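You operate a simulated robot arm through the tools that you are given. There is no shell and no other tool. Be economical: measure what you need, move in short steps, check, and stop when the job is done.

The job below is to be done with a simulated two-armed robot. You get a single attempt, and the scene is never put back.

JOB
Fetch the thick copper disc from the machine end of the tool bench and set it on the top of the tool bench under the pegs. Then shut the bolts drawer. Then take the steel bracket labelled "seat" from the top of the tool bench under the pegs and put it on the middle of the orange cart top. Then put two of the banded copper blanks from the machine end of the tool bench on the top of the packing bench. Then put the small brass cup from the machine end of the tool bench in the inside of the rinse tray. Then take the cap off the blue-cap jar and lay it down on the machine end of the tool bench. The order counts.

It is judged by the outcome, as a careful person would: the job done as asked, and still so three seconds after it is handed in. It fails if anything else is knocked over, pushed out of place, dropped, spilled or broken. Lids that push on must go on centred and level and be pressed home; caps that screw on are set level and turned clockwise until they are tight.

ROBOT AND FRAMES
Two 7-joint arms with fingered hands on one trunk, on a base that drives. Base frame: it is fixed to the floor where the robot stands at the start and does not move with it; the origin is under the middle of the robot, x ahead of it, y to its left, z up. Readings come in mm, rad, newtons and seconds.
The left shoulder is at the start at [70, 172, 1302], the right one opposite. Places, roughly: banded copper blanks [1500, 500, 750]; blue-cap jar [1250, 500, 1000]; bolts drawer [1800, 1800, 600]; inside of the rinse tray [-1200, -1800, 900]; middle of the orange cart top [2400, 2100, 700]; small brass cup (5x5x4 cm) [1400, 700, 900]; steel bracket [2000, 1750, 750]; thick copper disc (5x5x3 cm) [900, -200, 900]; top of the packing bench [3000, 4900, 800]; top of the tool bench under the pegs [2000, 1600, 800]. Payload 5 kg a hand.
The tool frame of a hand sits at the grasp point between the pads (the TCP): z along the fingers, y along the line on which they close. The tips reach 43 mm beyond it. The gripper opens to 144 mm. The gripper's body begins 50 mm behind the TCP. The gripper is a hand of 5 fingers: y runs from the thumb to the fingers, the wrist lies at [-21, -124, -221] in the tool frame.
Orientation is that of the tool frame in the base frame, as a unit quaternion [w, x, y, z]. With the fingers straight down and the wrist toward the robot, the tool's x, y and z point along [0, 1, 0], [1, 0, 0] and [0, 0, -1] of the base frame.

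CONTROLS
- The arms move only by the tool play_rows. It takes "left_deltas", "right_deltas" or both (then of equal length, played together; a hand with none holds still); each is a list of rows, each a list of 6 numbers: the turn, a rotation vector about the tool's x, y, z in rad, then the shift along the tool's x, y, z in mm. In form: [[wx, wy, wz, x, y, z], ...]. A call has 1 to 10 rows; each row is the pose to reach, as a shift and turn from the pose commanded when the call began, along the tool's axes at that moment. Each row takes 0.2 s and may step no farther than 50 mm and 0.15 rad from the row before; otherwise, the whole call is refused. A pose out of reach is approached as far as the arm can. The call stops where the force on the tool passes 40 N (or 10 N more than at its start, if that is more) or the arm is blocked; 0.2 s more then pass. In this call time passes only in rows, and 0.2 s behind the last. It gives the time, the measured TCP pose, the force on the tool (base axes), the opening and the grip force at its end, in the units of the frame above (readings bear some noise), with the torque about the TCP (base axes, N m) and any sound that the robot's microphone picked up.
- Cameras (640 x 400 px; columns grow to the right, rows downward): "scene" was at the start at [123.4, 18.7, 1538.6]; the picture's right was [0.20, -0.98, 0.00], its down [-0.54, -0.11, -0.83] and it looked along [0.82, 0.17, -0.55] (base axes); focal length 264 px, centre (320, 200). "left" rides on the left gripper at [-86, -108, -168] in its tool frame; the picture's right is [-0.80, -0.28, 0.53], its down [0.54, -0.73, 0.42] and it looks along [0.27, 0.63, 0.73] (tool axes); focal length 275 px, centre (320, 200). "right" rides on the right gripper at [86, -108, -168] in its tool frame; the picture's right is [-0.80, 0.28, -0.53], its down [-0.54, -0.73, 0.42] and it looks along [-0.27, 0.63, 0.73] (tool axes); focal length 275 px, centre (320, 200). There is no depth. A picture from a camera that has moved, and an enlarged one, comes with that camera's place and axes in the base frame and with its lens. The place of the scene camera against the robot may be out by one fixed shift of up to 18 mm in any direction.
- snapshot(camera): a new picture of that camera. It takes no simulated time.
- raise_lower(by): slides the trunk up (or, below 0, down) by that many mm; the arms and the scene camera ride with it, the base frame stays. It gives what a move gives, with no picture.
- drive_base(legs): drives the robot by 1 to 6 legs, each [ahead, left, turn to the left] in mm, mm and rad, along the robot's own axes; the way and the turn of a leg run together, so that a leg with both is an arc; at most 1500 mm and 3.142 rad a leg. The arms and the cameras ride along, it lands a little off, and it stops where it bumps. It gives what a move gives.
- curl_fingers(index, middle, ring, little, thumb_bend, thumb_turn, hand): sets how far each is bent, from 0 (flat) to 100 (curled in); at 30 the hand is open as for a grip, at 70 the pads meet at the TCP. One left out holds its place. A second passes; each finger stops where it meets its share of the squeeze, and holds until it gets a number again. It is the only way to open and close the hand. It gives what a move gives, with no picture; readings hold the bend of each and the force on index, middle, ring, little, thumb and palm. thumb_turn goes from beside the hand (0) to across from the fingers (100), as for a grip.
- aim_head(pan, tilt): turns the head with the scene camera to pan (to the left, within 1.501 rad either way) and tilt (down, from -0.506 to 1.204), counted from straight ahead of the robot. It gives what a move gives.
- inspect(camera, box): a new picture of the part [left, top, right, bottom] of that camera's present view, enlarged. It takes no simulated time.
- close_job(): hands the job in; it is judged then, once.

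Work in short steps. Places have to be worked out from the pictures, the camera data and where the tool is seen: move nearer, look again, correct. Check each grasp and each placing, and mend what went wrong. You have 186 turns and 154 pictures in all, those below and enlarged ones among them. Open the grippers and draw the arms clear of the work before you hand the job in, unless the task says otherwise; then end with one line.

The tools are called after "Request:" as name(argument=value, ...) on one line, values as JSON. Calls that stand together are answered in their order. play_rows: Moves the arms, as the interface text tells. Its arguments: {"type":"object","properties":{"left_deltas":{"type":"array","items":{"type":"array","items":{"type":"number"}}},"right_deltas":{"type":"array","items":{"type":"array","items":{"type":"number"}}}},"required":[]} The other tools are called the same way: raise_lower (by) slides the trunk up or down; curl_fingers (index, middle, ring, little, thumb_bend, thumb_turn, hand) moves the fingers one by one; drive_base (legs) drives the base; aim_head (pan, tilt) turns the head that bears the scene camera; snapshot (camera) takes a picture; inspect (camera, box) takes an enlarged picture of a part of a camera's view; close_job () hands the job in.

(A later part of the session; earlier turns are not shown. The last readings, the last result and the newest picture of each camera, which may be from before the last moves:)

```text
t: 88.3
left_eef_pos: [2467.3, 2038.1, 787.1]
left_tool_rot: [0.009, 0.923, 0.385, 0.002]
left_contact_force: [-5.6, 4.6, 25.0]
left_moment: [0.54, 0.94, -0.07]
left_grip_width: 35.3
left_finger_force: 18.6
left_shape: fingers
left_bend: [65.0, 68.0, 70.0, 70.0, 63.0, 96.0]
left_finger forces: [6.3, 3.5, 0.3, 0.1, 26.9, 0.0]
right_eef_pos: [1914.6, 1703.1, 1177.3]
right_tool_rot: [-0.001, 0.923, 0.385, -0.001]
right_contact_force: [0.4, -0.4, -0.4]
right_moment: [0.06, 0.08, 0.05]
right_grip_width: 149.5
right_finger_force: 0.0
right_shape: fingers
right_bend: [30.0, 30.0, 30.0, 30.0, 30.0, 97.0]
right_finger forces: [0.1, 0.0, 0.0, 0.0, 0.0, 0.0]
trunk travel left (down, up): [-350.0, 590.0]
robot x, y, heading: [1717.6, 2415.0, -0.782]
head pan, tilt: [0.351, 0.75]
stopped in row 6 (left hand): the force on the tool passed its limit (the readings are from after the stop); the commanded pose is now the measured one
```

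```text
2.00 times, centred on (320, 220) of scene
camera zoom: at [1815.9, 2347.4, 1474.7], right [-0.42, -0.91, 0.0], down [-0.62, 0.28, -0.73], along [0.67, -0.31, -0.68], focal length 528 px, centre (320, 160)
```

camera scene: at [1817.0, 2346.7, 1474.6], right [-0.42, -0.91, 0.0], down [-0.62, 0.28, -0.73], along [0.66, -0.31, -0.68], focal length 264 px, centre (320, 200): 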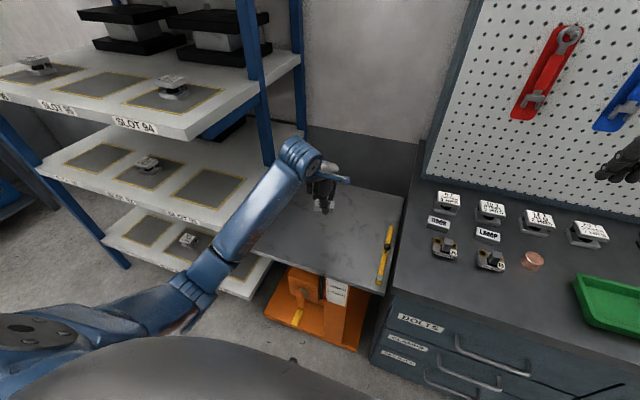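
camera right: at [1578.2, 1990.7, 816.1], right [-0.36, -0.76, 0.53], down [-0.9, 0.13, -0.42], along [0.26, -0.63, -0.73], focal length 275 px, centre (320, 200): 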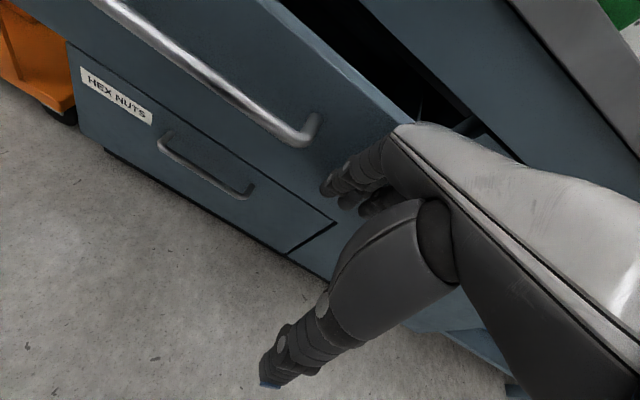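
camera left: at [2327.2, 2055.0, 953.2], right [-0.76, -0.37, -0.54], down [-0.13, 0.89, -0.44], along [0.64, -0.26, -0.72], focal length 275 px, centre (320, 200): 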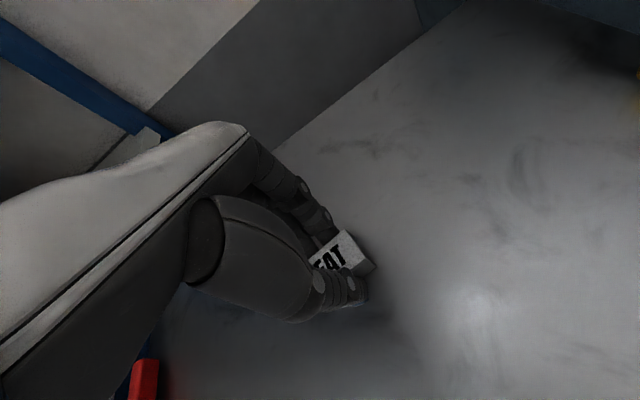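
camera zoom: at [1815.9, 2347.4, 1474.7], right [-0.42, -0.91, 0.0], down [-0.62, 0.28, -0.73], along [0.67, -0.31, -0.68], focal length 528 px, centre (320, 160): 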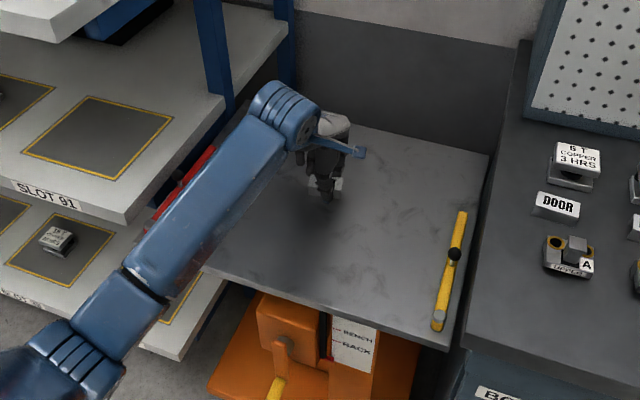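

The surface is at z≈736, higher than I assumed. Recomputed with that height, the top's middle is at about d=3103, n=288 (d being distance along the bench). I lift, shift 80 mm right, and set down gently.

Request:
play_rows(left_deltas=[[0, 0, 0, 0, 0, -20], [0, 0, 0, -20, -4, -35], [0, 0, 0, -55, -9, -35], [0, 0, 0, -80, -14, -35], [0, 0, 0, -80, -14, -18], [0, 0, 0, -80, -14, -10], [0, 0, 0, -80, -14, -6]])

Request:
snapshot(camera="scene")

Request:
snapshot(camera="left")

```text
t: 89.9
left_eef_pos: [2401.3, 1992.2, 788.3]
left_tool_rot: [0.007, 0.923, 0.384, 0.002]
left_contact_force: [0.2, 0.2, -0.4]
left_moment: [0.0, -0.02, -0.04]
left_grip_width: 35.1
left_finger_force: 13.0
left_shape: fingers
left_bend: [65.0, 68.0, 70.0, 70.0, 63.0, 96.0]
left_finger forces: [8.1, 4.4, 0.6, 0.0, 13.2, 0.1]
right_eef_pos: [1915.0, 1702.9, 1177.3]
right_tool_rot: [-0.001, 0.923, 0.384, -0.002]
right_contact_force: [0.6, -0.3, -0.3]
right_moment: [-0.01, 0.02, 0.0]
right_grip_width: 149.4
right_finger_force: 0.0
right_shape: fingers
right_bend: [30.0, 30.0, 30.0, 30.0, 30.0, 97.0]
right_finger forces: [0.0, 0.0, 0.0, 0.1, 0.0, 0.0]
trunk travel left (down, up): [-350.0, 590.0]
robot x, y, heading: [1719.4, 2415.4, -0.779]
head pan, tilt: [0.351, 0.75]
```

```text
105 pictures are left
camera scene: at [1817.1, 2346.6, 1474.5], right [-0.42, -0.91, 0.0], down [-0.62, 0.28, -0.73], along [0.66, -0.31, -0.68], focal length 264 px, centre (320, 200)
```

scene: 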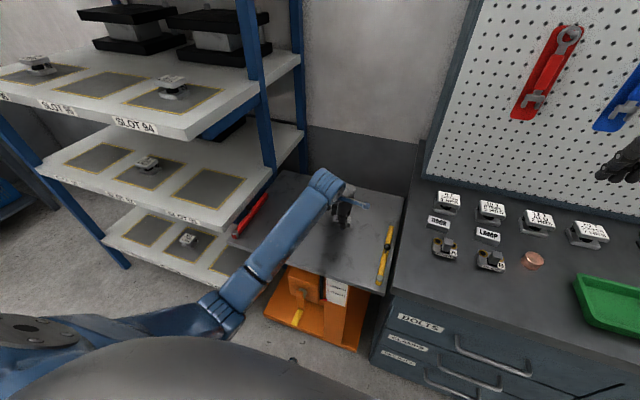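

```text
104 pictures are left
camera left: at [2261.5, 2008.0, 954.7], right [-0.76, -0.37, -0.54], down [-0.13, 0.89, -0.43], along [0.64, -0.26, -0.72], focal length 275 px, centre (320, 200)
```

left: 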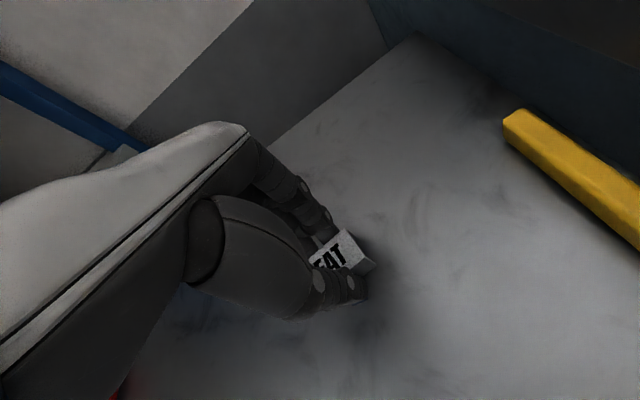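

I check the left extent of the cart top now that the red bar is visible.

Request:
inspect(camera="scene", box=[200, 140, 420, 320])

```text
2.22 times, centred on (310, 230) of scene
camera zoom: at [1817.1, 2346.6, 1474.5], right [-0.42, -0.91, 0.0], down [-0.62, 0.28, -0.73], along [0.66, -0.31, -0.68], focal length 587 px, centre (342, 133)
```

zoom: 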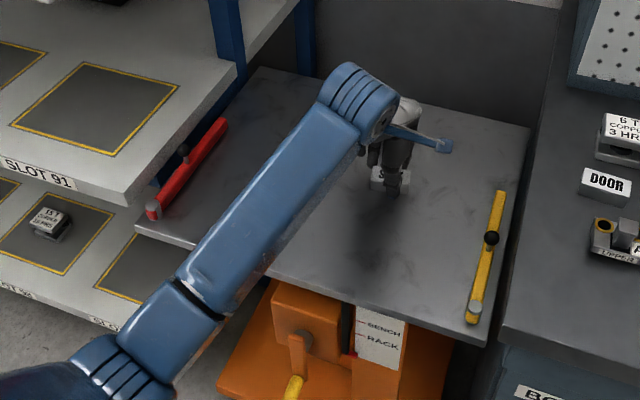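

With the full plate visible, its middle is at d≈3171, n≈280. I shift back 65 mm left and set down.

Request:
play_rows(left_deltas=[[0, 0, 0, 0, 0, -20], [0, 0, 0, 35, -5, -25], [0, 0, 0, 65, -9, -25], [0, 0, 0, 65, -9, -12], [0, 0, 0, 65, -9, -4], [0, 0, 0, 65, -9, 0], [0, 0, 0, 65, -9, 2]])

```text
t: 91.5
left_eef_pos: [2440.2, 2044.8, 788.0]
left_tool_rot: [0.008, 0.923, 0.385, 0.003]
left_contact_force: [0.6, 0.1, 6.6]
left_moment: [0.08, 0.08, -0.03]
left_grip_width: 35.5
left_finger_force: 13.9
left_shape: fingers
left_bend: [65.0, 68.0, 70.0, 70.0, 63.0, 96.0]
left_finger forces: [8.3, 4.7, 0.9, 0.1, 13.8, 0.1]
right_eef_pos: [1915.0, 1703.1, 1178.0]
right_tool_rot: [0.0, 0.923, 0.384, -0.001]
right_contact_force: [0.4, -0.1, 0.0]
right_moment: [-0.02, -0.02, -0.01]
right_grip_width: 149.3
right_finger_force: 0.0
right_shape: fingers
right_bend: [30.0, 30.0, 30.0, 30.0, 30.0, 97.0]
right_finger forces: [0.0, 0.0, 0.1, 0.0, 0.0, 0.1]
trunk travel left (down, up): [-350.0, 590.0]
robot x, y, heading: [1721.4, 2416.6, -0.779]
head pan, tilt: [0.351, 0.75]
```

Contact at 7 N, so I release and withdraw upward.

Request:
curl_fingers(hand="left", index=46, middle=46, ring=46, little=46, thumb_bend=46)

Request:
play_rows(left_deltas=[[0, 0, 0, 0, 0, -15], [0, 0, 0, 0, 0, -55], [0, 0, 0, 0, 0, -100], [0, 0, 0, 0, -30, -140], [0, 0, 0, 0, -60, -180]])

Request:
snapshot(camera="left")

Request:
snapshot(camera="scene")

```text
t: 92.5
left_eef_pos: [2440.7, 2045.0, 787.0]
left_tool_rot: [0.008, 0.923, 0.384, 0.002]
left_contact_force: [-2.7, 0.7, 9.9]
left_moment: [-0.18, -0.31, 0.0]
left_grip_width: 92.4
left_finger_force: 4.6
left_shape: fingers
left_bend: [46.0, 47.0, 46.0, 46.0, 46.0, 97.0]
left_finger forces: [0.0, 9.5, 0.1, 0.0, 0.1, 0.0]
right_eef_pos: [1912.7, 1702.6, 1177.9]
right_tool_rot: [-0.001, 0.923, 0.385, 0.0]
right_contact_force: [0.1, 0.1, 1.2]
right_moment: [-0.02, 0.0, 0.01]
right_grip_width: 149.3
right_finger_force: 0.0
right_shape: fingers
right_bend: [30.0, 30.0, 30.0, 30.0, 30.0, 97.0]
right_finger forces: [0.1, 0.0, 0.0, 0.0, 0.1, 0.0]
trunk travel left (down, up): [-350.0, 590.0]
robot x, y, heading: [1719.4, 2414.5, -0.786]
head pan, tilt: [0.351, 0.75]
```

```text
t: 93.7
left_eef_pos: [2397.3, 2090.4, 964.8]
left_tool_rot: [0.007, 0.923, 0.384, 0.002]
left_contact_force: [-0.1, 1.1, -0.4]
left_moment: [-0.03, -0.04, -0.01]
left_grip_width: 92.6
left_finger_force: 0.1
left_shape: fingers
left_bend: [46.0, 46.0, 46.0, 46.0, 46.0, 97.0]
left_finger forces: [0.0, 0.0, 0.0, 0.0, 0.0, 0.1]
right_eef_pos: [1914.7, 1703.4, 1178.4]
right_tool_rot: [-0.001, 0.923, 0.385, 0.0]
right_contact_force: [-0.2, -0.4, 0.0]
right_moment: [-0.01, -0.01, -0.05]
right_grip_width: 149.4
right_finger_force: 0.1
right_shape: fingers
right_bend: [30.0, 30.0, 30.0, 30.0, 30.0, 97.0]
right_finger forces: [0.0, 0.0, 0.0, 0.0, 0.1, 0.0]
trunk travel left (down, up): [-350.0, 590.0]
robot x, y, heading: [1719.8, 2416.3, -0.785]
head pan, tilt: [0.351, 0.75]
```

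```text
102 pictures are left
camera left: at [2255.7, 2106.7, 1131.8], right [-0.76, -0.37, -0.54], down [-0.13, 0.89, -0.43], along [0.64, -0.26, -0.72], focal length 275 px, centre (320, 200)
```

left: 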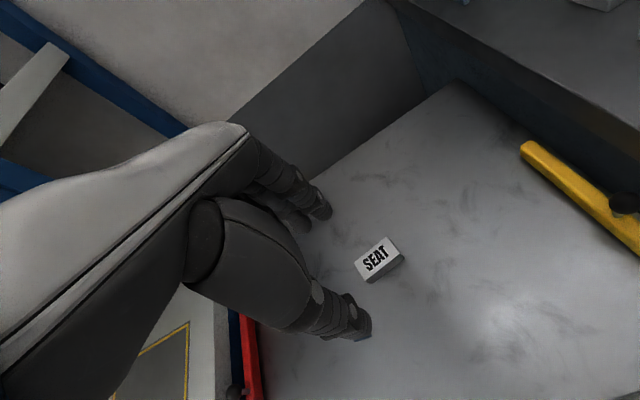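

```text
101 pictures are left
camera scene: at [1816.2, 2347.0, 1474.5], right [-0.42, -0.91, 0.0], down [-0.62, 0.28, -0.73], along [0.66, -0.31, -0.68], focal length 264 px, centre (320, 200)
```

scene: 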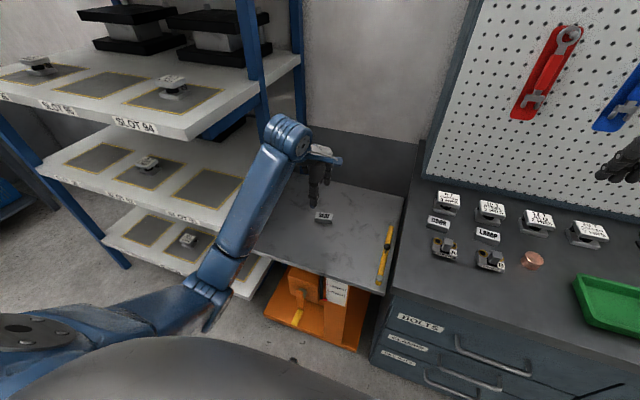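

The SEAT bracket stands upright mid-cart. Next come the banded copper blanks (LOT 21/22/23), so I raise the trunk and drive back along the bench.

Request:
raise_lower(by=250)

Request:
drive_base(legs=[[-120, 0, 0], [0, -700, 0], [0, -700, 0]])

Request:
aim_head(pan=0.0, tilt=0.6)

Request:
snapshot(camera="scene")

```text
t: 96.3
left_eef_pos: [2396.5, 2090.5, 1214.4]
left_tool_rot: [0.007, 0.923, 0.384, 0.003]
left_contact_force: [0.0, 1.2, -0.3]
left_moment: [-0.01, -0.02, 0.0]
left_grip_width: 92.9
left_finger_force: 0.1
left_shape: fingers
left_bend: [46.0, 46.0, 46.0, 46.0, 46.0, 97.0]
left_finger forces: [0.0, 0.0, 0.0, 0.0, 0.0, 0.1]
right_eef_pos: [1914.6, 1701.8, 1427.4]
right_tool_rot: [-0.002, 0.923, 0.384, -0.001]
right_contact_force: [-0.6, -0.2, -0.5]
right_moment: [-0.02, 0.01, -0.02]
right_grip_width: 149.5
right_finger_force: 0.1
right_shape: fingers
right_bend: [30.0, 30.0, 30.0, 30.0, 30.0, 97.0]
right_finger forces: [0.0, 0.1, 0.0, 0.1, 0.0, 0.0]
trunk travel left (down, up): [-600.0, 340.0]
robot x, y, heading: [1721.1, 2413.8, -0.783]
head pan, tilt: [0.351, 0.75]
```

```text
t: 104.4
left_eef_pos: [1326.3, 1183.4, 1214.5]
left_tool_rot: [0.008, 0.923, 0.385, 0.002]
left_contact_force: [-0.3, -0.3, 1.2]
left_moment: [0.01, 0.01, 0.02]
left_grip_width: 92.7
left_finger_force: 0.1
left_shape: fingers
left_bend: [46.0, 46.0, 46.0, 46.0, 46.0, 97.0]
left_finger forces: [0.0, 0.0, 0.0, 0.0, 0.0, 0.0]
right_eef_pos: [845.7, 793.5, 1427.3]
right_tool_rot: [-0.001, 0.922, 0.387, -0.001]
right_contact_force: [-0.3, 0.8, -0.5]
right_moment: [-0.02, 0.02, 0.02]
right_grip_width: 149.5
right_finger_force: 0.0
right_shape: fingers
right_bend: [30.0, 30.0, 30.0, 30.0, 30.0, 97.0]
right_finger forces: [0.0, 0.0, 0.1, 0.1, 0.0, 0.1]
trunk travel left (down, up): [-600.0, 340.0]
robot x, y, heading: [647.7, 1505.5, -0.771]
head pan, tilt: [0.351, 0.75]
```

```text
t: 105.3
left_eef_pos: [1326.2, 1182.6, 1215.7]
left_tool_rot: [0.007, 0.922, 0.386, 0.003]
left_contact_force: [-0.4, 0.3, 0.4]
left_moment: [-0.01, -0.01, 0.03]
left_grip_width: 92.7
left_finger_force: 0.0
left_shape: fingers
left_bend: [46.0, 46.0, 46.0, 46.0, 46.0, 97.0]
left_finger forces: [0.0, 0.0, 0.0, 0.1, 0.0, 0.1]
right_eef_pos: [843.9, 793.5, 1428.4]
right_tool_rot: [-0.002, 0.922, 0.387, -0.001]
right_contact_force: [1.1, -0.6, 0.0]
right_moment: [-0.01, -0.03, -0.02]
right_grip_width: 149.4
right_finger_force: 0.2
right_shape: fingers
right_bend: [30.0, 30.0, 30.0, 30.0, 30.0, 97.0]
right_finger forces: [0.0, 0.0, 0.0, 0.0, 0.0, 0.1]
trunk travel left (down, up): [-600.0, 340.0]
robot x, y, heading: [650.4, 1506.9, -0.777]
head pan, tilt: [0.0, 0.6]
```

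```text
100 pictures are left
camera scene: at [733.0, 1409.1, 1737.3], right [-0.7, -0.71, 0.0], down [-0.4, 0.4, -0.82], along [0.59, -0.58, -0.57], focal length 264 px, centre (320, 200)
```

scene: 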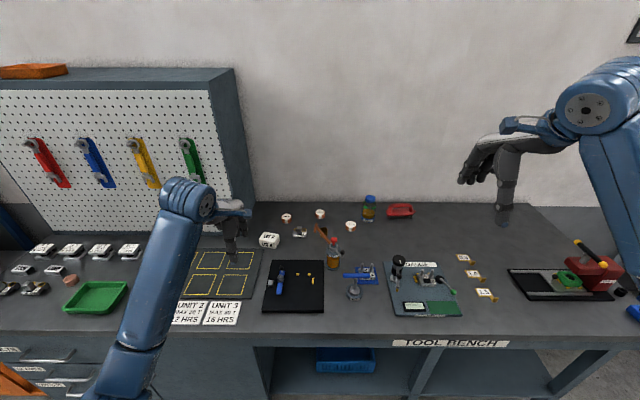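

Request:
inspect(camera="scene", box=[240, 185, 440, 310])

```text
3.20 times, centred on (340, 248) of scene
camera zoom: at [733.0, 1409.1, 1737.3], right [-0.7, -0.71, 0.0], down [-0.4, 0.4, -0.82], along [0.59, -0.58, -0.57], focal length 845 px, centre (256, 48)
```

zoom: 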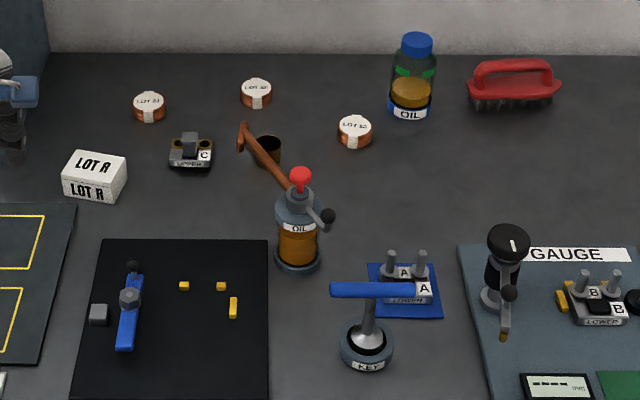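

Items located: LOT21 (n632, d1703), LOT22 (n662, d1525), LOT23 (n564, d1368, near the jar), with the cup under the oiler spout. I need to stand closer to reach n≈650, so I drive forward in steps.

Request:
drive_base(legs=[[200, 0, -0.008], [100, 0, 0]])

Request:
aim_head(pan=0.1, tilt=0.9)

Request:
snapshot(camera="scene")

```text
t: 107.6
left_eef_pos: [1529.1, 970.4, 1219.0]
left_tool_rot: [0.009, 0.924, 0.382, 0.003]
left_contact_force: [-0.8, 0.1, 0.5]
left_moment: [-0.06, -0.09, 0.05]
left_grip_width: 93.0
left_finger_force: 0.0
left_shape: fingers
left_bend: [46.0, 46.0, 46.0, 46.0, 46.0, 97.0]
left_finger forces: [0.0, 0.1, 0.1, 0.1, 0.1, 0.0]
right_eef_pos: [1045.4, 584.6, 1431.0]
right_tool_rot: [0.001, 0.924, 0.381, 0.0]
right_contact_force: [-0.3, 1.6, 1.0]
right_moment: [-0.06, -0.09, 0.0]
right_grip_width: 149.5
right_finger_force: 0.1
right_shape: fingers
right_bend: [30.0, 30.0, 30.0, 30.0, 30.0, 97.0]
right_finger forces: [0.0, 0.0, 0.1, 0.0, 0.1, 0.1]
trunk travel left (down, up): [-600.0, 340.0]
robot x, y, heading: [857.2, 1293.5, -0.787]
head pan, tilt: [0.0, 0.6]
```

```text
t: 108.4
left_eef_pos: [1534.6, 964.1, 1212.8]
left_tool_rot: [0.006, 0.924, 0.381, 0.001]
left_contact_force: [0.2, 0.1, 0.5]
left_moment: [0.05, 0.02, 0.01]
left_grip_width: 92.9
left_finger_force: 0.1
left_shape: fingers
left_bend: [46.0, 46.0, 46.0, 46.0, 46.0, 97.0]
left_finger forces: [0.0, 0.0, 0.1, 0.0, 0.0, 0.1]
right_eef_pos: [1050.2, 578.4, 1426.2]
right_tool_rot: [-0.001, 0.924, 0.382, 0.0]
right_contact_force: [0.7, -1.2, 0.7]
right_moment: [0.03, 0.02, 0.02]
right_grip_width: 149.4
right_finger_force: 0.1
right_shape: fingers
right_bend: [30.0, 30.0, 30.0, 30.0, 30.0, 97.0]
right_finger forces: [0.0, 0.0, 0.0, 0.0, 0.0, 0.1]
trunk travel left (down, up): [-600.0, 340.0]
robot x, y, heading: [855.5, 1299.5, -0.787]
head pan, tilt: [0.099, 0.901]
```

```text
98 pictures are left
camera scene: at [939.5, 1210.0, 1712.3], right [-0.63, -0.77, 0.0], down [-0.61, 0.5, -0.62], along [0.48, -0.39, -0.78], focal length 264 px, centre (320, 200)
```

scene: 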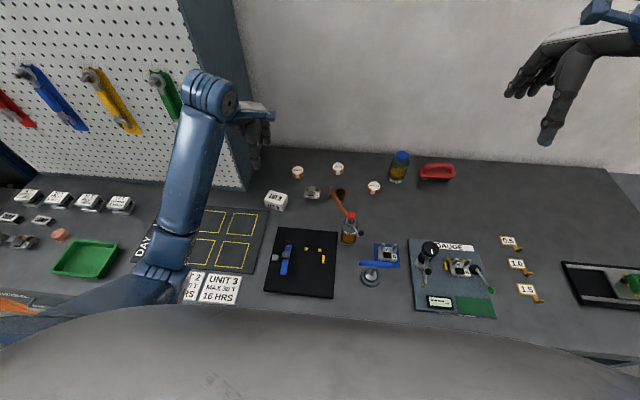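

At n≈-314 there's no bump. LOT21 is just at the limit, so I creep 40 mm further and begin with the left hand, opening it first.

Request:
drive_base(legs=[[40, 0, 0]])

Request:
snapshot(camera="left")

```text
t: 109.3
left_eef_pos: [1554.8, 945.5, 1221.0]
left_tool_rot: [0.012, 0.924, 0.381, 0.003]
left_contact_force: [-1.9, 1.3, 1.4]
left_moment: [-0.11, -0.15, 0.04]
left_grip_width: 92.7
left_finger_force: 0.0
left_shape: fingers
left_bend: [46.0, 46.0, 46.0, 46.0, 46.0, 97.0]
left_finger forces: [0.0, 0.0, 0.1, 0.0, 0.1, 0.0]
right_eef_pos: [1069.0, 561.8, 1434.4]
right_tool_rot: [0.004, 0.925, 0.381, 0.0]
right_contact_force: [-2.0, 1.7, 1.4]
right_moment: [-0.19, -0.15, -0.06]
right_grip_width: 149.2
right_finger_force: 0.1
right_shape: fingers
right_bend: [30.0, 30.0, 30.0, 30.0, 30.0, 97.0]
right_finger forces: [0.0, 0.0, 0.0, 0.0, 0.0, 0.1]
trunk travel left (down, up): [-600.0, 340.0]
robot x, y, heading: [883.1, 1266.7, -0.785]
head pan, tilt: [0.099, 0.901]
```

```text
97 pictures are left
camera left: at [1413.4, 963.1, 1386.4], right [-0.76, -0.37, -0.54], down [-0.12, 0.89, -0.44], along [0.64, -0.27, -0.72], focal length 275 px, centre (320, 200)
```

left: 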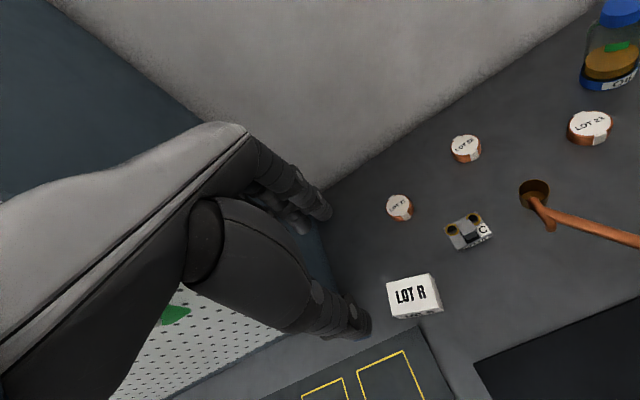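

LOT21 is at about [1655,757]. I move the left hand over it, sidestepping right of the cabinet first.

Request:
play_rows(left_deltas=[[0, 0, 0, -32, 0, 20], [0, 0, 0, -63, 10, 40], [0, 0, 0, -63, 45, 70], [0, 0, 0, -63, 80, 105], [0, 0, 0, -63, 115, 140], [0, 0, 0, -63, 150, 175], [0, 0, 0, -63, 180, 210], [0, 0, 0, -63, 204, 245]])

Request:
snapshot(camera="left")

```text
t: 111.1
left_eef_pos: [1660.6, 747.0, 974.0]
left_tool_rot: [0.007, 0.924, 0.382, 0.001]
left_contact_force: [0.2, 0.1, 0.9]
left_moment: [0.03, 0.0, 0.01]
left_grip_width: 92.8
left_finger_force: 0.1
left_shape: fingers
left_bend: [46.0, 46.0, 46.0, 46.0, 46.0, 98.0]
left_finger forces: [0.0, 0.1, 0.0, 0.0, 0.0, 0.1]
right_eef_pos: [1076.5, 553.0, 1427.7]
right_tool_rot: [0.0, 0.925, 0.381, -0.001]
right_contact_force: [-0.6, -0.4, -0.3]
right_moment: [0.04, 0.03, 0.0]
right_grip_width: 149.4
right_finger_force: 0.1
right_shape: fingers
right_bend: [30.0, 30.0, 30.0, 30.0, 30.0, 97.0]
right_finger forces: [0.0, 0.0, 0.0, 0.0, 0.0, 0.0]
trunk travel left (down, up): [-600.0, 340.0]
robot x, y, heading: [884.4, 1271.3, -0.787]
head pan, tilt: [0.099, 0.901]
```

```text
96 pictures are left
camera left: at [1521.7, 763.6, 1139.9], right [-0.76, -0.37, -0.54], down [-0.12, 0.89, -0.43], along [0.64, -0.26, -0.72], focal length 275 px, centre (320, 200)
```

left: 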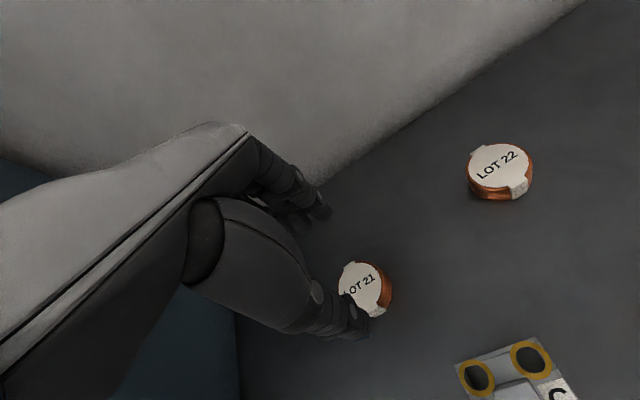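

LOT21 is almost centred. A small correction, open a little more, then descend.

Request:
curl_fingers(hand="left", index=40, middle=40, ring=40, little=40, thumb_bend=40)

Request:
play_rows(left_deltas=[[0, 0, 0, 4, -5, 20], [0, 0, 0, 4, -5, 45], [0, 0, 0, 4, -5, 65], [0, 0, 0, 4, -5, 77], [0, 0, 0, 4, -5, 84]])

Request:
snapshot(camera="left")

```text
t: 112.1
left_eef_pos: [1661.7, 747.9, 973.8]
left_tool_rot: [0.007, 0.924, 0.382, 0.002]
left_contact_force: [-0.3, -0.2, -0.7]
left_moment: [0.01, -0.01, -0.01]
left_grip_width: 114.3
left_finger_force: 0.1
left_shape: fingers
left_bend: [40.0, 40.0, 40.0, 40.0, 40.0, 98.0]
left_finger forces: [0.1, 0.0, 0.1, 0.1, 0.0, 0.1]
right_eef_pos: [1076.1, 554.8, 1429.3]
right_tool_rot: [-0.001, 0.924, 0.382, -0.001]
right_contact_force: [0.6, 0.9, -0.5]
right_moment: [-0.03, 0.02, 0.0]
right_grip_width: 149.5
right_finger_force: 0.2
right_shape: fingers
right_bend: [30.0, 30.0, 30.0, 30.0, 30.0, 97.0]
right_finger forces: [0.0, 0.0, 0.1, 0.1, 0.1, 0.1]
trunk travel left (down, up): [-600.0, 340.0]
robot x, y, heading: [883.2, 1271.0, -0.787]
head pan, tilt: [0.099, 0.901]
```

```text
t: 113.3
left_eef_pos: [1662.7, 753.7, 888.9]
left_tool_rot: [0.007, 0.924, 0.381, 0.002]
left_contact_force: [-0.2, -0.4, 0.0]
left_moment: [0.05, 0.04, -0.03]
left_grip_width: 114.1
left_finger_force: 0.0
left_shape: fingers
left_bend: [40.0, 40.0, 40.0, 40.0, 40.0, 98.0]
left_finger forces: [0.1, 0.0, 0.0, 0.1, 0.0, 0.0]
right_eef_pos: [1076.0, 554.8, 1429.0]
right_tool_rot: [0.0, 0.924, 0.382, -0.001]
right_contact_force: [-0.1, 1.2, 0.9]
right_moment: [0.01, 0.05, -0.04]
right_grip_width: 149.4
right_finger_force: 0.0
right_shape: fingers
right_bend: [30.0, 30.0, 30.0, 30.0, 30.0, 97.0]
right_finger forces: [0.0, 0.1, 0.0, 0.0, 0.0, 0.0]
trunk travel left (down, up): [-600.0, 340.0]
robot x, y, heading: [885.8, 1271.6, -0.787]
head pan, tilt: [0.099, 0.901]
```

```text
95 pictures are left
camera left: at [1521.4, 769.5, 1055.5], right [-0.76, -0.37, -0.54], down [-0.12, 0.89, -0.43], along [0.64, -0.26, -0.72], focal length 275 px, centre (320, 200)
```

left: 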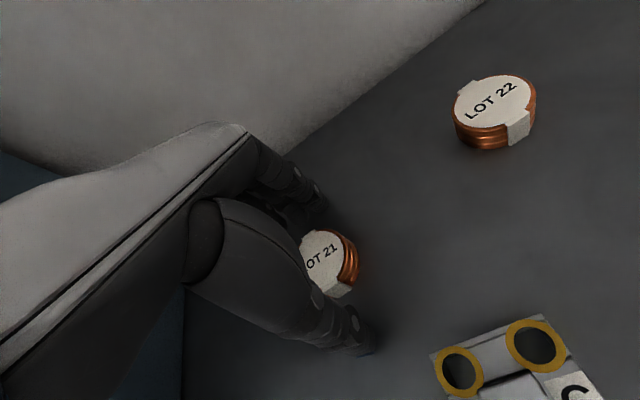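

LOT21 is centred in the grasp, so I close.

Request:
curl_fingers(hand="left", index=68, middle=68, ring=68, little=68, thumb_bend=68)

Request:
play_rows(left_deltas=[[0, 0, 0, 0, 0, -8], [0, 0, 0, 0, 0, -30], [0, 0, 0, 0, 0, -70], [0, 0, 0, 0, -10, -110], [0, 0, 0, 0, -40, -145], [0, 0, 0, 0, -80, -170], [0, 0, 0, 0, -120, -200], [0, 0, 0, 0, -160, -225]])

Request:
snapshot(camera="left")

```text
t: 114.3
left_eef_pos: [1661.9, 752.6, 889.6]
left_tool_rot: [0.007, 0.924, 0.382, 0.002]
left_contact_force: [-0.1, 0.9, -0.5]
left_moment: [0.07, -0.03, -0.01]
left_grip_width: 51.2
left_finger_force: 14.9
left_shape: fingers
left_bend: [59.0, 60.0, 68.0, 68.0, 58.0, 96.0]
left_finger forces: [7.1, 7.6, 0.0, 0.0, 15.0, 0.0]
right_eef_pos: [1076.5, 553.6, 1429.0]
right_tool_rot: [0.0, 0.924, 0.381, -0.001]
right_contact_force: [0.4, -0.4, -1.0]
right_moment: [-0.03, 0.01, -0.03]
right_grip_width: 149.6
right_finger_force: 0.1
right_shape: fingers
right_bend: [30.0, 30.0, 30.0, 30.0, 30.0, 97.0]
right_finger forces: [0.0, 0.0, 0.0, 0.0, 0.0, 0.0]
trunk travel left (down, up): [-600.0, 340.0]
robot x, y, heading: [885.4, 1267.2, -0.789]
head pan, tilt: [0.099, 0.901]
```

```text
t: 116.1
left_eef_pos: [1544.3, 870.1, 1112.8]
left_tool_rot: [0.008, 0.924, 0.381, 0.001]
left_contact_force: [0.0, 0.4, -1.8]
left_moment: [0.0, -0.05, 0.05]
left_grip_width: 51.1
left_finger_force: 14.6
left_shape: fingers
left_bend: [59.0, 60.0, 68.0, 68.0, 59.0, 96.0]
left_finger forces: [7.4, 7.3, 0.0, 0.0, 14.8, 0.0]
right_eef_pos: [1075.3, 556.0, 1429.2]
right_tool_rot: [0.0, 0.924, 0.382, -0.001]
right_contact_force: [-0.2, 0.9, 1.0]
right_moment: [0.01, -0.01, -0.03]
right_grip_width: 149.3
right_finger_force: 0.1
right_shape: fingers
right_bend: [30.0, 30.0, 30.0, 30.0, 30.0, 97.0]
right_finger forces: [0.0, 0.1, 0.0, 0.1, 0.0, 0.0]
trunk travel left (down, up): [-600.0, 340.0]
robot x, y, heading: [885.1, 1266.7, -0.787]
head pan, tilt: [0.099, 0.901]
```

```text
94 pictures are left
camera left: at [1404.2, 886.5, 1278.9], right [-0.76, -0.37, -0.54], down [-0.12, 0.89, -0.44], along [0.64, -0.26, -0.72], focal length 275 px, centre (320, 200)
```

left: 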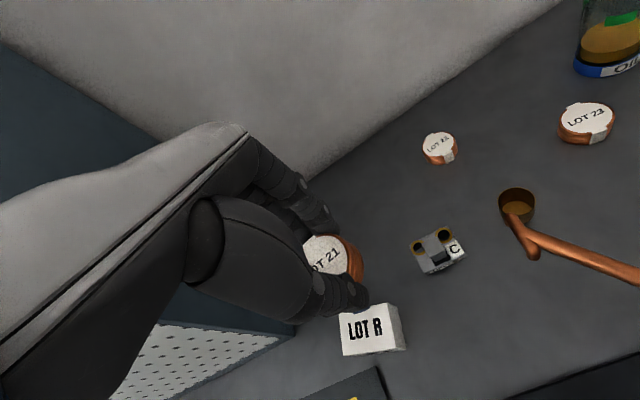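

LOT21 is held, neighbours undisturbed. LOT23 at about n582, d1367 suits the right hand, so I move it sideways while high, then start down.

Request:
play_rows(right_deltas=[[0, 0, 0, 44, 0, 0], [0, 0, 0, 88, 0, 0], [0, 0, 0, 132, 0, 0], [0, 0, 0, 176, 0, 20], [0, 0, 0, 216, 15, 45], [0, 0, 0, 216, 40, 85], [0, 0, 0, 216, 65, 125], [0, 0, 0, 216, 90, 165], [0, 0, 0, 216, 115, 205], [0, 0, 0, 216, 140, 245]])

Request:
snapshot(camera="right")

```text
t: 118.3
left_eef_pos: [1545.8, 868.1, 1110.9]
left_tool_rot: [0.006, 0.924, 0.382, 0.001]
left_contact_force: [-0.2, 0.3, -1.6]
left_moment: [-0.01, 0.04, 0.01]
left_grip_width: 50.8
left_finger_force: 15.2
left_shape: fingers
left_bend: [59.0, 60.0, 68.0, 68.0, 59.0, 96.0]
left_finger forces: [7.4, 7.3, 0.0, 0.1, 14.7, 0.0]
right_eef_pos: [1329.0, 607.2, 1182.9]
right_tool_rot: [0.001, 0.924, 0.382, 0.0]
right_contact_force: [0.8, -0.5, 0.0]
right_moment: [0.02, 0.02, -0.01]
right_grip_width: 149.4
right_finger_force: 0.1
right_shape: fingers
right_bend: [30.0, 30.0, 30.0, 30.0, 30.0, 97.0]
right_finger forces: [0.0, 0.0, 0.0, 0.0, 0.0, 0.1]
trunk travel left (down, up): [-600.0, 340.0]
robot x, y, heading: [885.4, 1267.2, -0.79]
head pan, tilt: [0.099, 0.901]
```

```text
93 pictures are left
camera right: at [1313.7, 743.5, 1351.9], right [-0.36, -0.76, 0.54], down [-0.9, 0.13, -0.42], along [0.25, -0.63, -0.73], focal length 275 px, centre (320, 200)
```

right: 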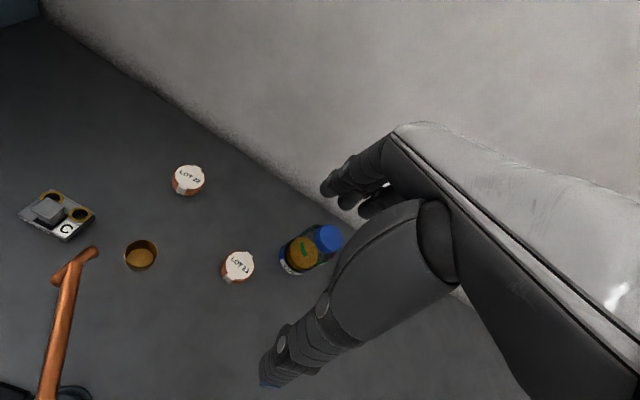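

LOT23 is at n582, d1374 and the jar centre is 94 mm to its right. I close the hand slightly and come down above the blank, biased away from the jar.

Request:
curl_fingers(hand="right", index=42, middle=42, ring=42, little=42, thumb_bend=42)

Request:
play_rows(right_deltas=[[0, 0, 0, 3, 14, 40], [0, 0, 0, 6, 28, 80], [0, 0, 0, 9, 42, 120], [0, 0, 0, 9, 57, 160], [0, 0, 0, 9, 72, 200], [0, 0, 0, 9, 72, 218]])

Request:
snapshot(camera="right")

```text
t: 119.3
left_eef_pos: [1546.5, 868.1, 1112.4]
left_tool_rot: [0.007, 0.924, 0.382, 0.002]
left_contact_force: [-0.6, -0.2, -0.7]
left_moment: [-0.02, -0.01, 0.0]
left_grip_width: 51.2
left_finger_force: 14.9
left_shape: fingers
left_bend: [59.0, 60.0, 68.0, 68.0, 59.0, 96.0]
left_finger forces: [7.5, 7.3, 0.0, 0.1, 14.6, 0.1]
right_eef_pos: [1327.1, 607.3, 1182.7]
right_tool_rot: [-0.001, 0.924, 0.382, -0.001]
right_contact_force: [0.6, -0.1, 0.6]
right_moment: [-0.03, 0.01, 0.01]
right_grip_width: 108.0
right_finger_force: 0.0
right_shape: fingers
right_bend: [42.0, 42.0, 42.0, 42.0, 42.0, 97.0]
right_finger forces: [0.0, 0.0, 0.1, 0.1, 0.1, 0.1]
trunk travel left (down, up): [-600.0, 340.0]
robot x, y, heading: [884.5, 1268.4, -0.783]
head pan, tilt: [0.099, 0.901]
```

```text
t: 120.7
left_eef_pos: [1546.2, 868.5, 1110.9]
left_tool_rot: [0.007, 0.924, 0.381, 0.001]
left_contact_force: [0.0, -0.4, -1.4]
left_moment: [-0.02, -0.01, 0.02]
left_grip_width: 51.2
left_finger_force: 14.7
left_shape: fingers
left_bend: [59.0, 60.0, 68.0, 68.0, 59.0, 96.0]
left_finger forces: [7.4, 7.3, 0.1, 0.0, 14.7, 0.0]
right_eef_pos: [1385.3, 562.4, 966.1]
right_tool_rot: [0.0, 0.924, 0.381, -0.001]
right_contact_force: [-0.2, 0.1, 0.7]
right_moment: [-0.01, 0.04, 0.0]
right_grip_width: 107.8
right_finger_force: 0.1
right_shape: fingers
right_bend: [42.0, 42.0, 42.0, 42.0, 42.0, 97.0]
right_finger forces: [0.1, 0.0, 0.1, 0.0, 0.0, 0.0]
trunk travel left (down, up): [-600.0, 340.0]
robot x, y, heading: [886.9, 1264.3, -0.787]
head pan, tilt: [0.099, 0.901]
```

```text
92 pictures are left
camera right: at [1370.1, 699.3, 1134.7], right [-0.36, -0.76, 0.54], down [-0.9, 0.13, -0.42], along [0.25, -0.63, -0.73], focal length 275 px, centre (320, 200)
```

right: 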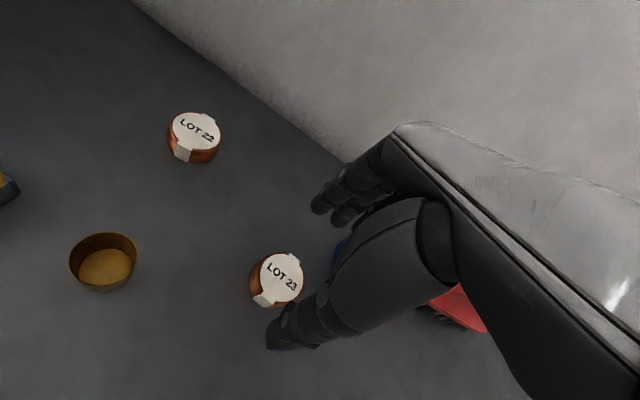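

Aligned within 4 mm. I check hand–jar clearance from the head camera before descending.

Request:
inspect(camera="scene", box=[300, 120, 480, 260])

```text
2.86 times, centred on (390, 190) of scene
camera zoom: at [965.4, 1185.3, 1712.6], right [-0.63, -0.77, 0.0], down [-0.61, 0.5, -0.62], along [0.48, -0.39, -0.78], focal length 754 px, centre (120, 229)
```

zoom: 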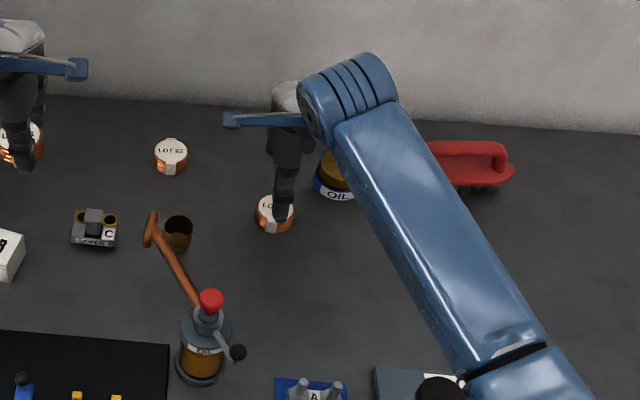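

The little finger could pass within about 10 mm of the jar. I yaw the hand 0.3 rad away from it and then descend.

Request:
play_rows(right_deltas=[[0, 0, -0.15, 2, 0, 0], [0, 0, -0.3, 2, 0, 0], [0, 0, -0.3, 2, 1, 30], [0, 0, -0.3, 2, 1, 55], [0, 0, -0.3, 2, 1, 70], [0, 0, -0.3, 2, 1, 77]])

Request:
snapshot(camera="right")

Request:
inspect(camera="scene", box=[300, 120, 480, 260])

```text
t: 122.1
left_eef_pos: [1545.2, 869.7, 1111.2]
left_tool_rot: [0.007, 0.925, 0.381, 0.001]
left_contact_force: [0.2, -0.2, -0.6]
left_moment: [-0.04, -0.02, 0.05]
left_grip_width: 51.0
left_finger_force: 15.0
left_shape: fingers
left_bend: [59.0, 60.0, 68.0, 68.0, 59.0, 96.0]
left_finger forces: [7.4, 7.2, 0.0, 0.0, 14.8, 0.0]
right_eef_pos: [1385.9, 562.6, 888.9]
right_tool_rot: [0.0, 0.857, 0.515, 0.0]
right_contact_force: [-1.1, 0.7, 2.2]
right_moment: [-0.12, -0.15, -0.05]
right_grip_width: 107.7
right_finger_force: 1.9
right_shape: fingers
right_bend: [42.0, 42.0, 42.0, 42.0, 42.0, 97.0]
right_finger forces: [0.0, 3.1, 0.1, 0.0, 0.0, 0.0]
trunk travel left (down, up): [-600.0, 340.0]
robot x, y, heading: [882.0, 1269.2, -0.788]
head pan, tilt: [0.099, 0.901]
```

```text
90 pictures are left
camera right: at [1331.4, 689.1, 1057.2], right [-0.12, -0.84, 0.54], down [-0.9, -0.14, -0.42], along [0.43, -0.53, -0.73], focal length 275 px, centre (320, 200)
```

right: 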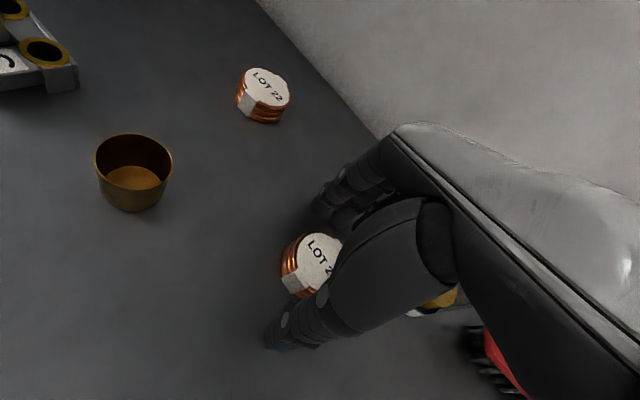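

```text
2.86 times, centred on (390, 190) of scene
camera zoom: at [965.4, 1185.6, 1712.7], right [-0.63, -0.77, 0.0], down [-0.61, 0.5, -0.62], along [0.48, -0.39, -0.78], focal length 754 px, centre (120, 229)
```

zoom: 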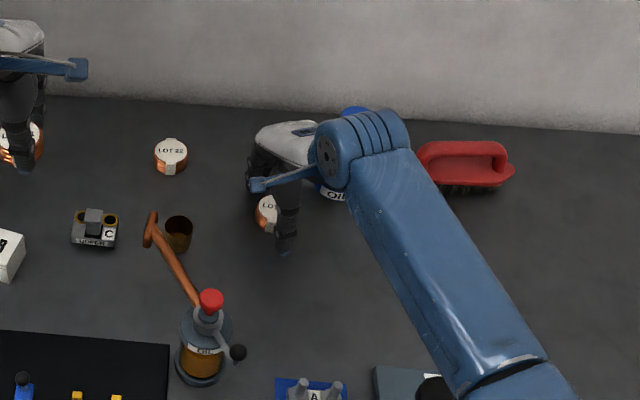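

The blank is centred and the jar untouched, so I close.

Request:
curl_fingers(hand="right", index=68, middle=68, ring=68, little=68, thumb_bend=68)

Request:
play_rows(right_deltas=[[0, 0, 0, 0, 0, -8], [0, 0, 0, 0, 0, -30], [0, 0, 0, 5, 0, -70], [0, 0, 0, 5, 0, -110], [0, 0, 0, 5, -10, -150], [0, 0, 0, 0, -40, -185], [0, 0, 0, 0, -80, -210], [0, 0, 0, 0, -120, -230]])

Request:
snapshot(camera="right")

Request:
snapshot(camera="scene")

```text
t: 123.1
left_eef_pos: [1546.2, 869.3, 1111.7]
left_tool_rot: [0.007, 0.924, 0.382, 0.001]
left_contact_force: [0.5, -0.2, -1.9]
left_moment: [-0.01, -0.01, -0.02]
left_grip_width: 51.3
left_finger_force: 14.8
left_shape: fingers
left_bend: [59.0, 60.0, 68.0, 68.0, 59.0, 96.0]
left_finger forces: [7.5, 7.2, 0.0, 0.0, 14.7, 0.1]
right_eef_pos: [1384.8, 562.5, 888.8]
right_tool_rot: [0.001, 0.857, 0.516, -0.001]
right_contact_force: [4.6, -2.2, 10.4]
right_moment: [-0.4, -0.44, 0.06]
right_grip_width: 49.9
right_finger_force: 18.9
right_shape: fingers
right_bend: [59.0, 58.0, 68.0, 68.0, 59.0, 97.0]
right_finger forces: [7.5, 16.8, 0.0, 0.0, 13.0, 0.0]
trunk travel left (down, up): [-600.0, 340.0]
robot x, y, heading: [884.4, 1266.5, -0.784]
head pan, tilt: [0.099, 0.901]
```

```text
t: 124.9
left_eef_pos: [1545.3, 869.2, 1112.7]
left_tool_rot: [0.008, 0.924, 0.382, 0.002]
left_contact_force: [-0.3, 0.3, -2.3]
left_moment: [-0.02, -0.04, 0.01]
left_grip_width: 51.0
left_finger_force: 15.1
left_shape: fingers
left_bend: [59.0, 60.0, 68.0, 68.0, 59.0, 96.0]
left_finger forces: [7.4, 7.3, 0.0, 0.0, 14.7, 0.0]
right_eef_pos: [1278.0, 622.1, 1118.0]
right_tool_rot: [0.001, 0.856, 0.517, -0.002]
right_contact_force: [-0.9, 0.1, -2.6]
right_moment: [0.01, -0.02, -0.03]
right_grip_width: 49.9
right_finger_force: 13.1
right_shape: fingers
right_bend: [59.0, 59.0, 68.0, 68.0, 59.0, 96.0]
right_finger forces: [6.7, 6.4, 0.1, 0.0, 13.4, 0.1]
trunk travel left (down, up): [-600.0, 340.0]
robot x, y, heading: [882.3, 1267.3, -0.781]
head pan, tilt: [0.099, 0.901]
```

```text
88 pictures are left
camera right: at [1223.4, 747.4, 1286.6], right [-0.12, -0.84, 0.53], down [-0.9, -0.14, -0.42], along [0.43, -0.53, -0.73], focal length 275 px, centre (320, 200)
```

right: 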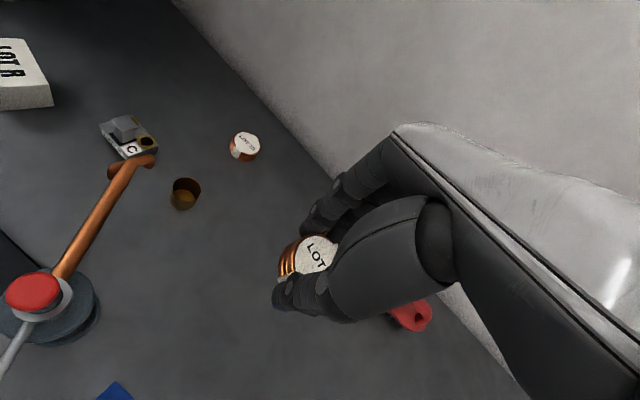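

```text
87 pictures are left
camera scene: at [963.6, 1185.7, 1712.7], right [-0.63, -0.77, 0.0], down [-0.61, 0.5, -0.62], along [0.48, -0.39, -0.78], focal length 264 px, centre (320, 200)
```

scene: 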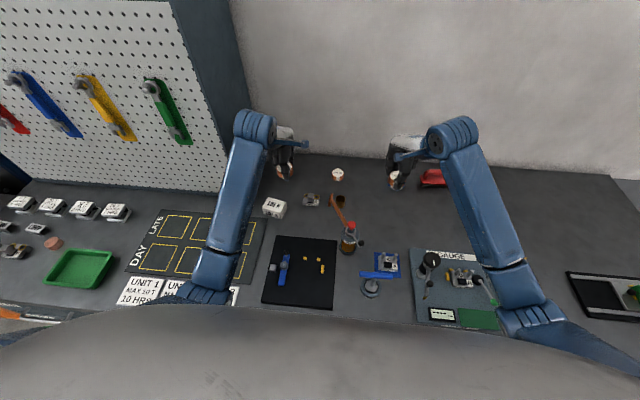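

Both blanks held. I raise up, back away from the bench and turn to face along the aisle toward the packing bench.

Request:
raise_lower(by=150)

Request:
drive_base(legs=[[-500, 0, 0], [0, 0, 1.571]])

Request:
aim_head(pan=0.0, tilt=0.35)

Request:
snapshot(camera="scene")

```text
t: 126.6
left_eef_pos: [1546.3, 867.8, 1261.6]
left_tool_rot: [0.007, 0.924, 0.382, 0.002]
left_contact_force: [-0.1, -0.2, -1.6]
left_moment: [0.01, 0.01, 0.01]
left_grip_width: 51.1
left_finger_force: 14.7
left_shape: fingers
left_bend: [59.0, 60.0, 68.0, 68.0, 59.0, 96.0]
left_finger forces: [7.3, 7.4, 0.0, 0.1, 14.7, 0.1]
right_eef_pos: [1280.2, 620.5, 1266.8]
right_tool_rot: [0.0, 0.857, 0.516, -0.001]
right_contact_force: [-0.2, -0.2, -1.4]
right_moment: [0.02, -0.02, 0.0]
right_grip_width: 49.8
right_finger_force: 13.6
right_shape: fingers
right_bend: [59.0, 59.0, 68.0, 68.0, 59.0, 96.0]
right_finger forces: [6.6, 6.5, 0.0, 0.1, 13.2, 0.0]
trunk travel left (down, up): [-750.0, 190.0]
robot x, y, heading: [884.2, 1265.8, -0.785]
head pan, tilt: [0.099, 0.901]
```

```text
t: 133.4
left_eef_pos: [935.7, 2280.5, 1261.5]
left_tool_rot: [0.004, 0.383, 0.924, 0.006]
left_contact_force: [0.7, 0.2, -1.6]
left_moment: [0.03, 0.02, -0.01]
left_grip_width: 50.6
left_finger_force: 13.9
left_shape: fingers
left_bend: [59.0, 61.0, 68.0, 68.0, 59.0, 96.0]
left_finger forces: [7.1, 6.9, 0.0, 0.0, 14.0, 0.0]
right_eef_pos: [1184.8, 2013.8, 1267.4]
right_tool_rot: [0.001, 0.241, 0.971, 0.0]
right_contact_force: [0.7, 0.6, -2.3]
right_moment: [-0.01, 0.03, -0.03]
right_grip_width: 49.2
right_finger_force: 12.2
right_shape: fingers
right_bend: [59.0, 60.0, 68.0, 68.0, 60.0, 96.0]
right_finger forces: [6.6, 6.2, 0.0, 0.1, 12.6, 0.1]
trunk travel left (down, up): [-750.0, 190.0]
robot x, y, heading: [538.3, 1624.0, 0.787]
head pan, tilt: [0.099, 0.901]
```

```text
t: 134.3
left_eef_pos: [936.7, 2280.6, 1261.0]
left_tool_rot: [0.003, 0.382, 0.924, 0.006]
left_contact_force: [0.2, 0.4, -1.7]
left_moment: [-0.02, 0.02, 0.01]
left_grip_width: 50.5
left_finger_force: 13.9
left_shape: fingers
left_bend: [59.0, 61.0, 68.0, 68.0, 59.0, 96.0]
left_finger forces: [7.1, 7.0, 0.0, 0.1, 13.9, 0.1]
right_eef_pos: [1182.8, 2014.5, 1265.9]
right_tool_rot: [0.001, 0.24, 0.971, -0.001]
right_contact_force: [0.5, 0.2, -1.4]
right_moment: [0.03, 0.01, 0.01]
right_grip_width: 49.0
right_finger_force: 13.0
right_shape: fingers
right_bend: [59.0, 60.0, 68.0, 68.0, 60.0, 96.0]
right_finger forces: [6.5, 6.3, 0.0, 0.1, 12.6, 0.0]
trunk travel left (down, up): [-750.0, 190.0]
robot x, y, heading: [538.4, 1619.8, 0.785]
head pan, tilt: [0.0, 0.351]
```

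```text
86 pictures are left
camera scene: at [624.0, 1722.2, 1910.0], right [0.71, -0.71, 0.0], down [-0.24, -0.24, -0.94], along [0.66, 0.66, -0.34], focal length 264 px, centre (320, 200)
```

scene: 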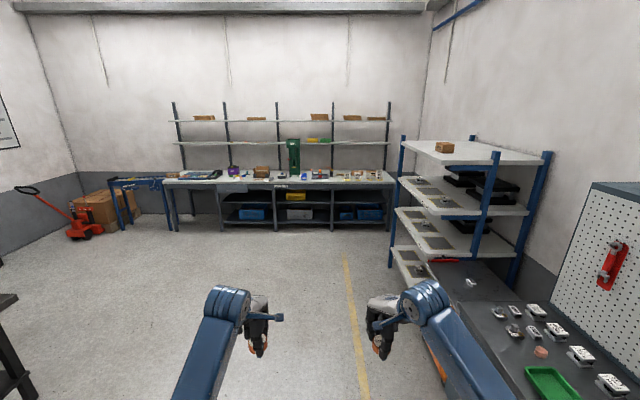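

The packing bench is straight ahead-left, its front edge at about d≈5080. The aisle is clear, so I drive most of the way.

Request:
drive_base(legs=[[1300, 300, 0], [1300, 300, 0]])

Request:
aim_head(pan=0.0, tilt=0.6)

Request:
snapshot(camera="scene")

```text
t: 147.4
left_eef_pos: [2403.9, 4531.4, 1262.1]
left_tool_rot: [0.004, 0.392, 0.92, 0.005]
left_contact_force: [-1.2, 0.4, -1.0]
left_moment: [0.01, 0.0, 0.0]
left_grip_width: 50.5
left_finger_force: 14.0
left_shape: fingers
left_bend: [59.0, 61.0, 68.0, 68.0, 59.0, 96.0]
left_finger forces: [7.1, 7.0, 0.0, 0.1, 13.9, 0.1]
right_eef_pos: [2648.6, 4259.9, 1267.9]
right_tool_rot: [0.001, 0.25, 0.968, 0.0]
right_contact_force: [1.1, 0.0, -1.3]
right_moment: [0.03, 0.0, -0.02]
right_grip_width: 49.0
right_finger_force: 13.1
right_shape: fingers
right_bend: [59.0, 60.0, 68.0, 68.0, 60.0, 96.0]
right_finger forces: [6.6, 6.2, 0.0, 0.0, 12.5, 0.0]
trunk travel left (down, up): [-750.0, 190.0]
robot x, y, heading: [1997.1, 3877.1, 0.767]
head pan, tilt: [0.0, 0.351]
```

```text
t: 148.2
left_eef_pos: [2407.1, 4531.7, 1261.1]
left_tool_rot: [0.004, 0.392, 0.92, 0.006]
left_contact_force: [0.2, 0.7, -2.3]
left_moment: [0.01, 0.01, 0.03]
left_grip_width: 50.2
left_finger_force: 13.9
left_shape: fingers
left_bend: [59.0, 61.0, 68.0, 68.0, 59.0, 96.0]
left_finger forces: [7.0, 6.9, 0.0, 0.0, 13.9, 0.0]
right_eef_pos: [2649.1, 4259.2, 1266.1]
right_tool_rot: [0.001, 0.251, 0.968, -0.001]
right_contact_force: [0.8, -0.2, -1.5]
right_moment: [0.0, -0.01, 0.02]
right_grip_width: 49.1
right_finger_force: 12.8
right_shape: fingers
right_bend: [59.0, 60.0, 68.0, 68.0, 60.0, 96.0]
right_finger forces: [6.6, 6.2, 0.1, 0.0, 12.5, 0.0]
trunk travel left (down, up): [-750.0, 190.0]
robot x, y, heading: [1994.7, 3879.1, 0.765]
head pan, tilt: [0.0, 0.6]
```

```text
85 pictures are left
camera scene: at [2080.4, 3975.7, 1887.4], right [0.69, -0.72, 0.0], down [-0.41, -0.39, -0.83], along [0.6, 0.57, -0.56], focal length 264 px, centre (320, 200)
```

scene: 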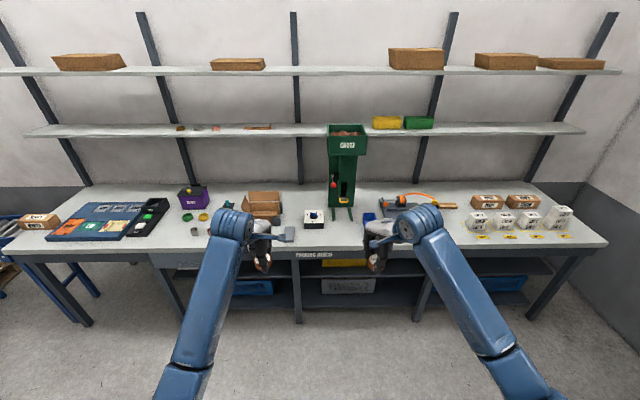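

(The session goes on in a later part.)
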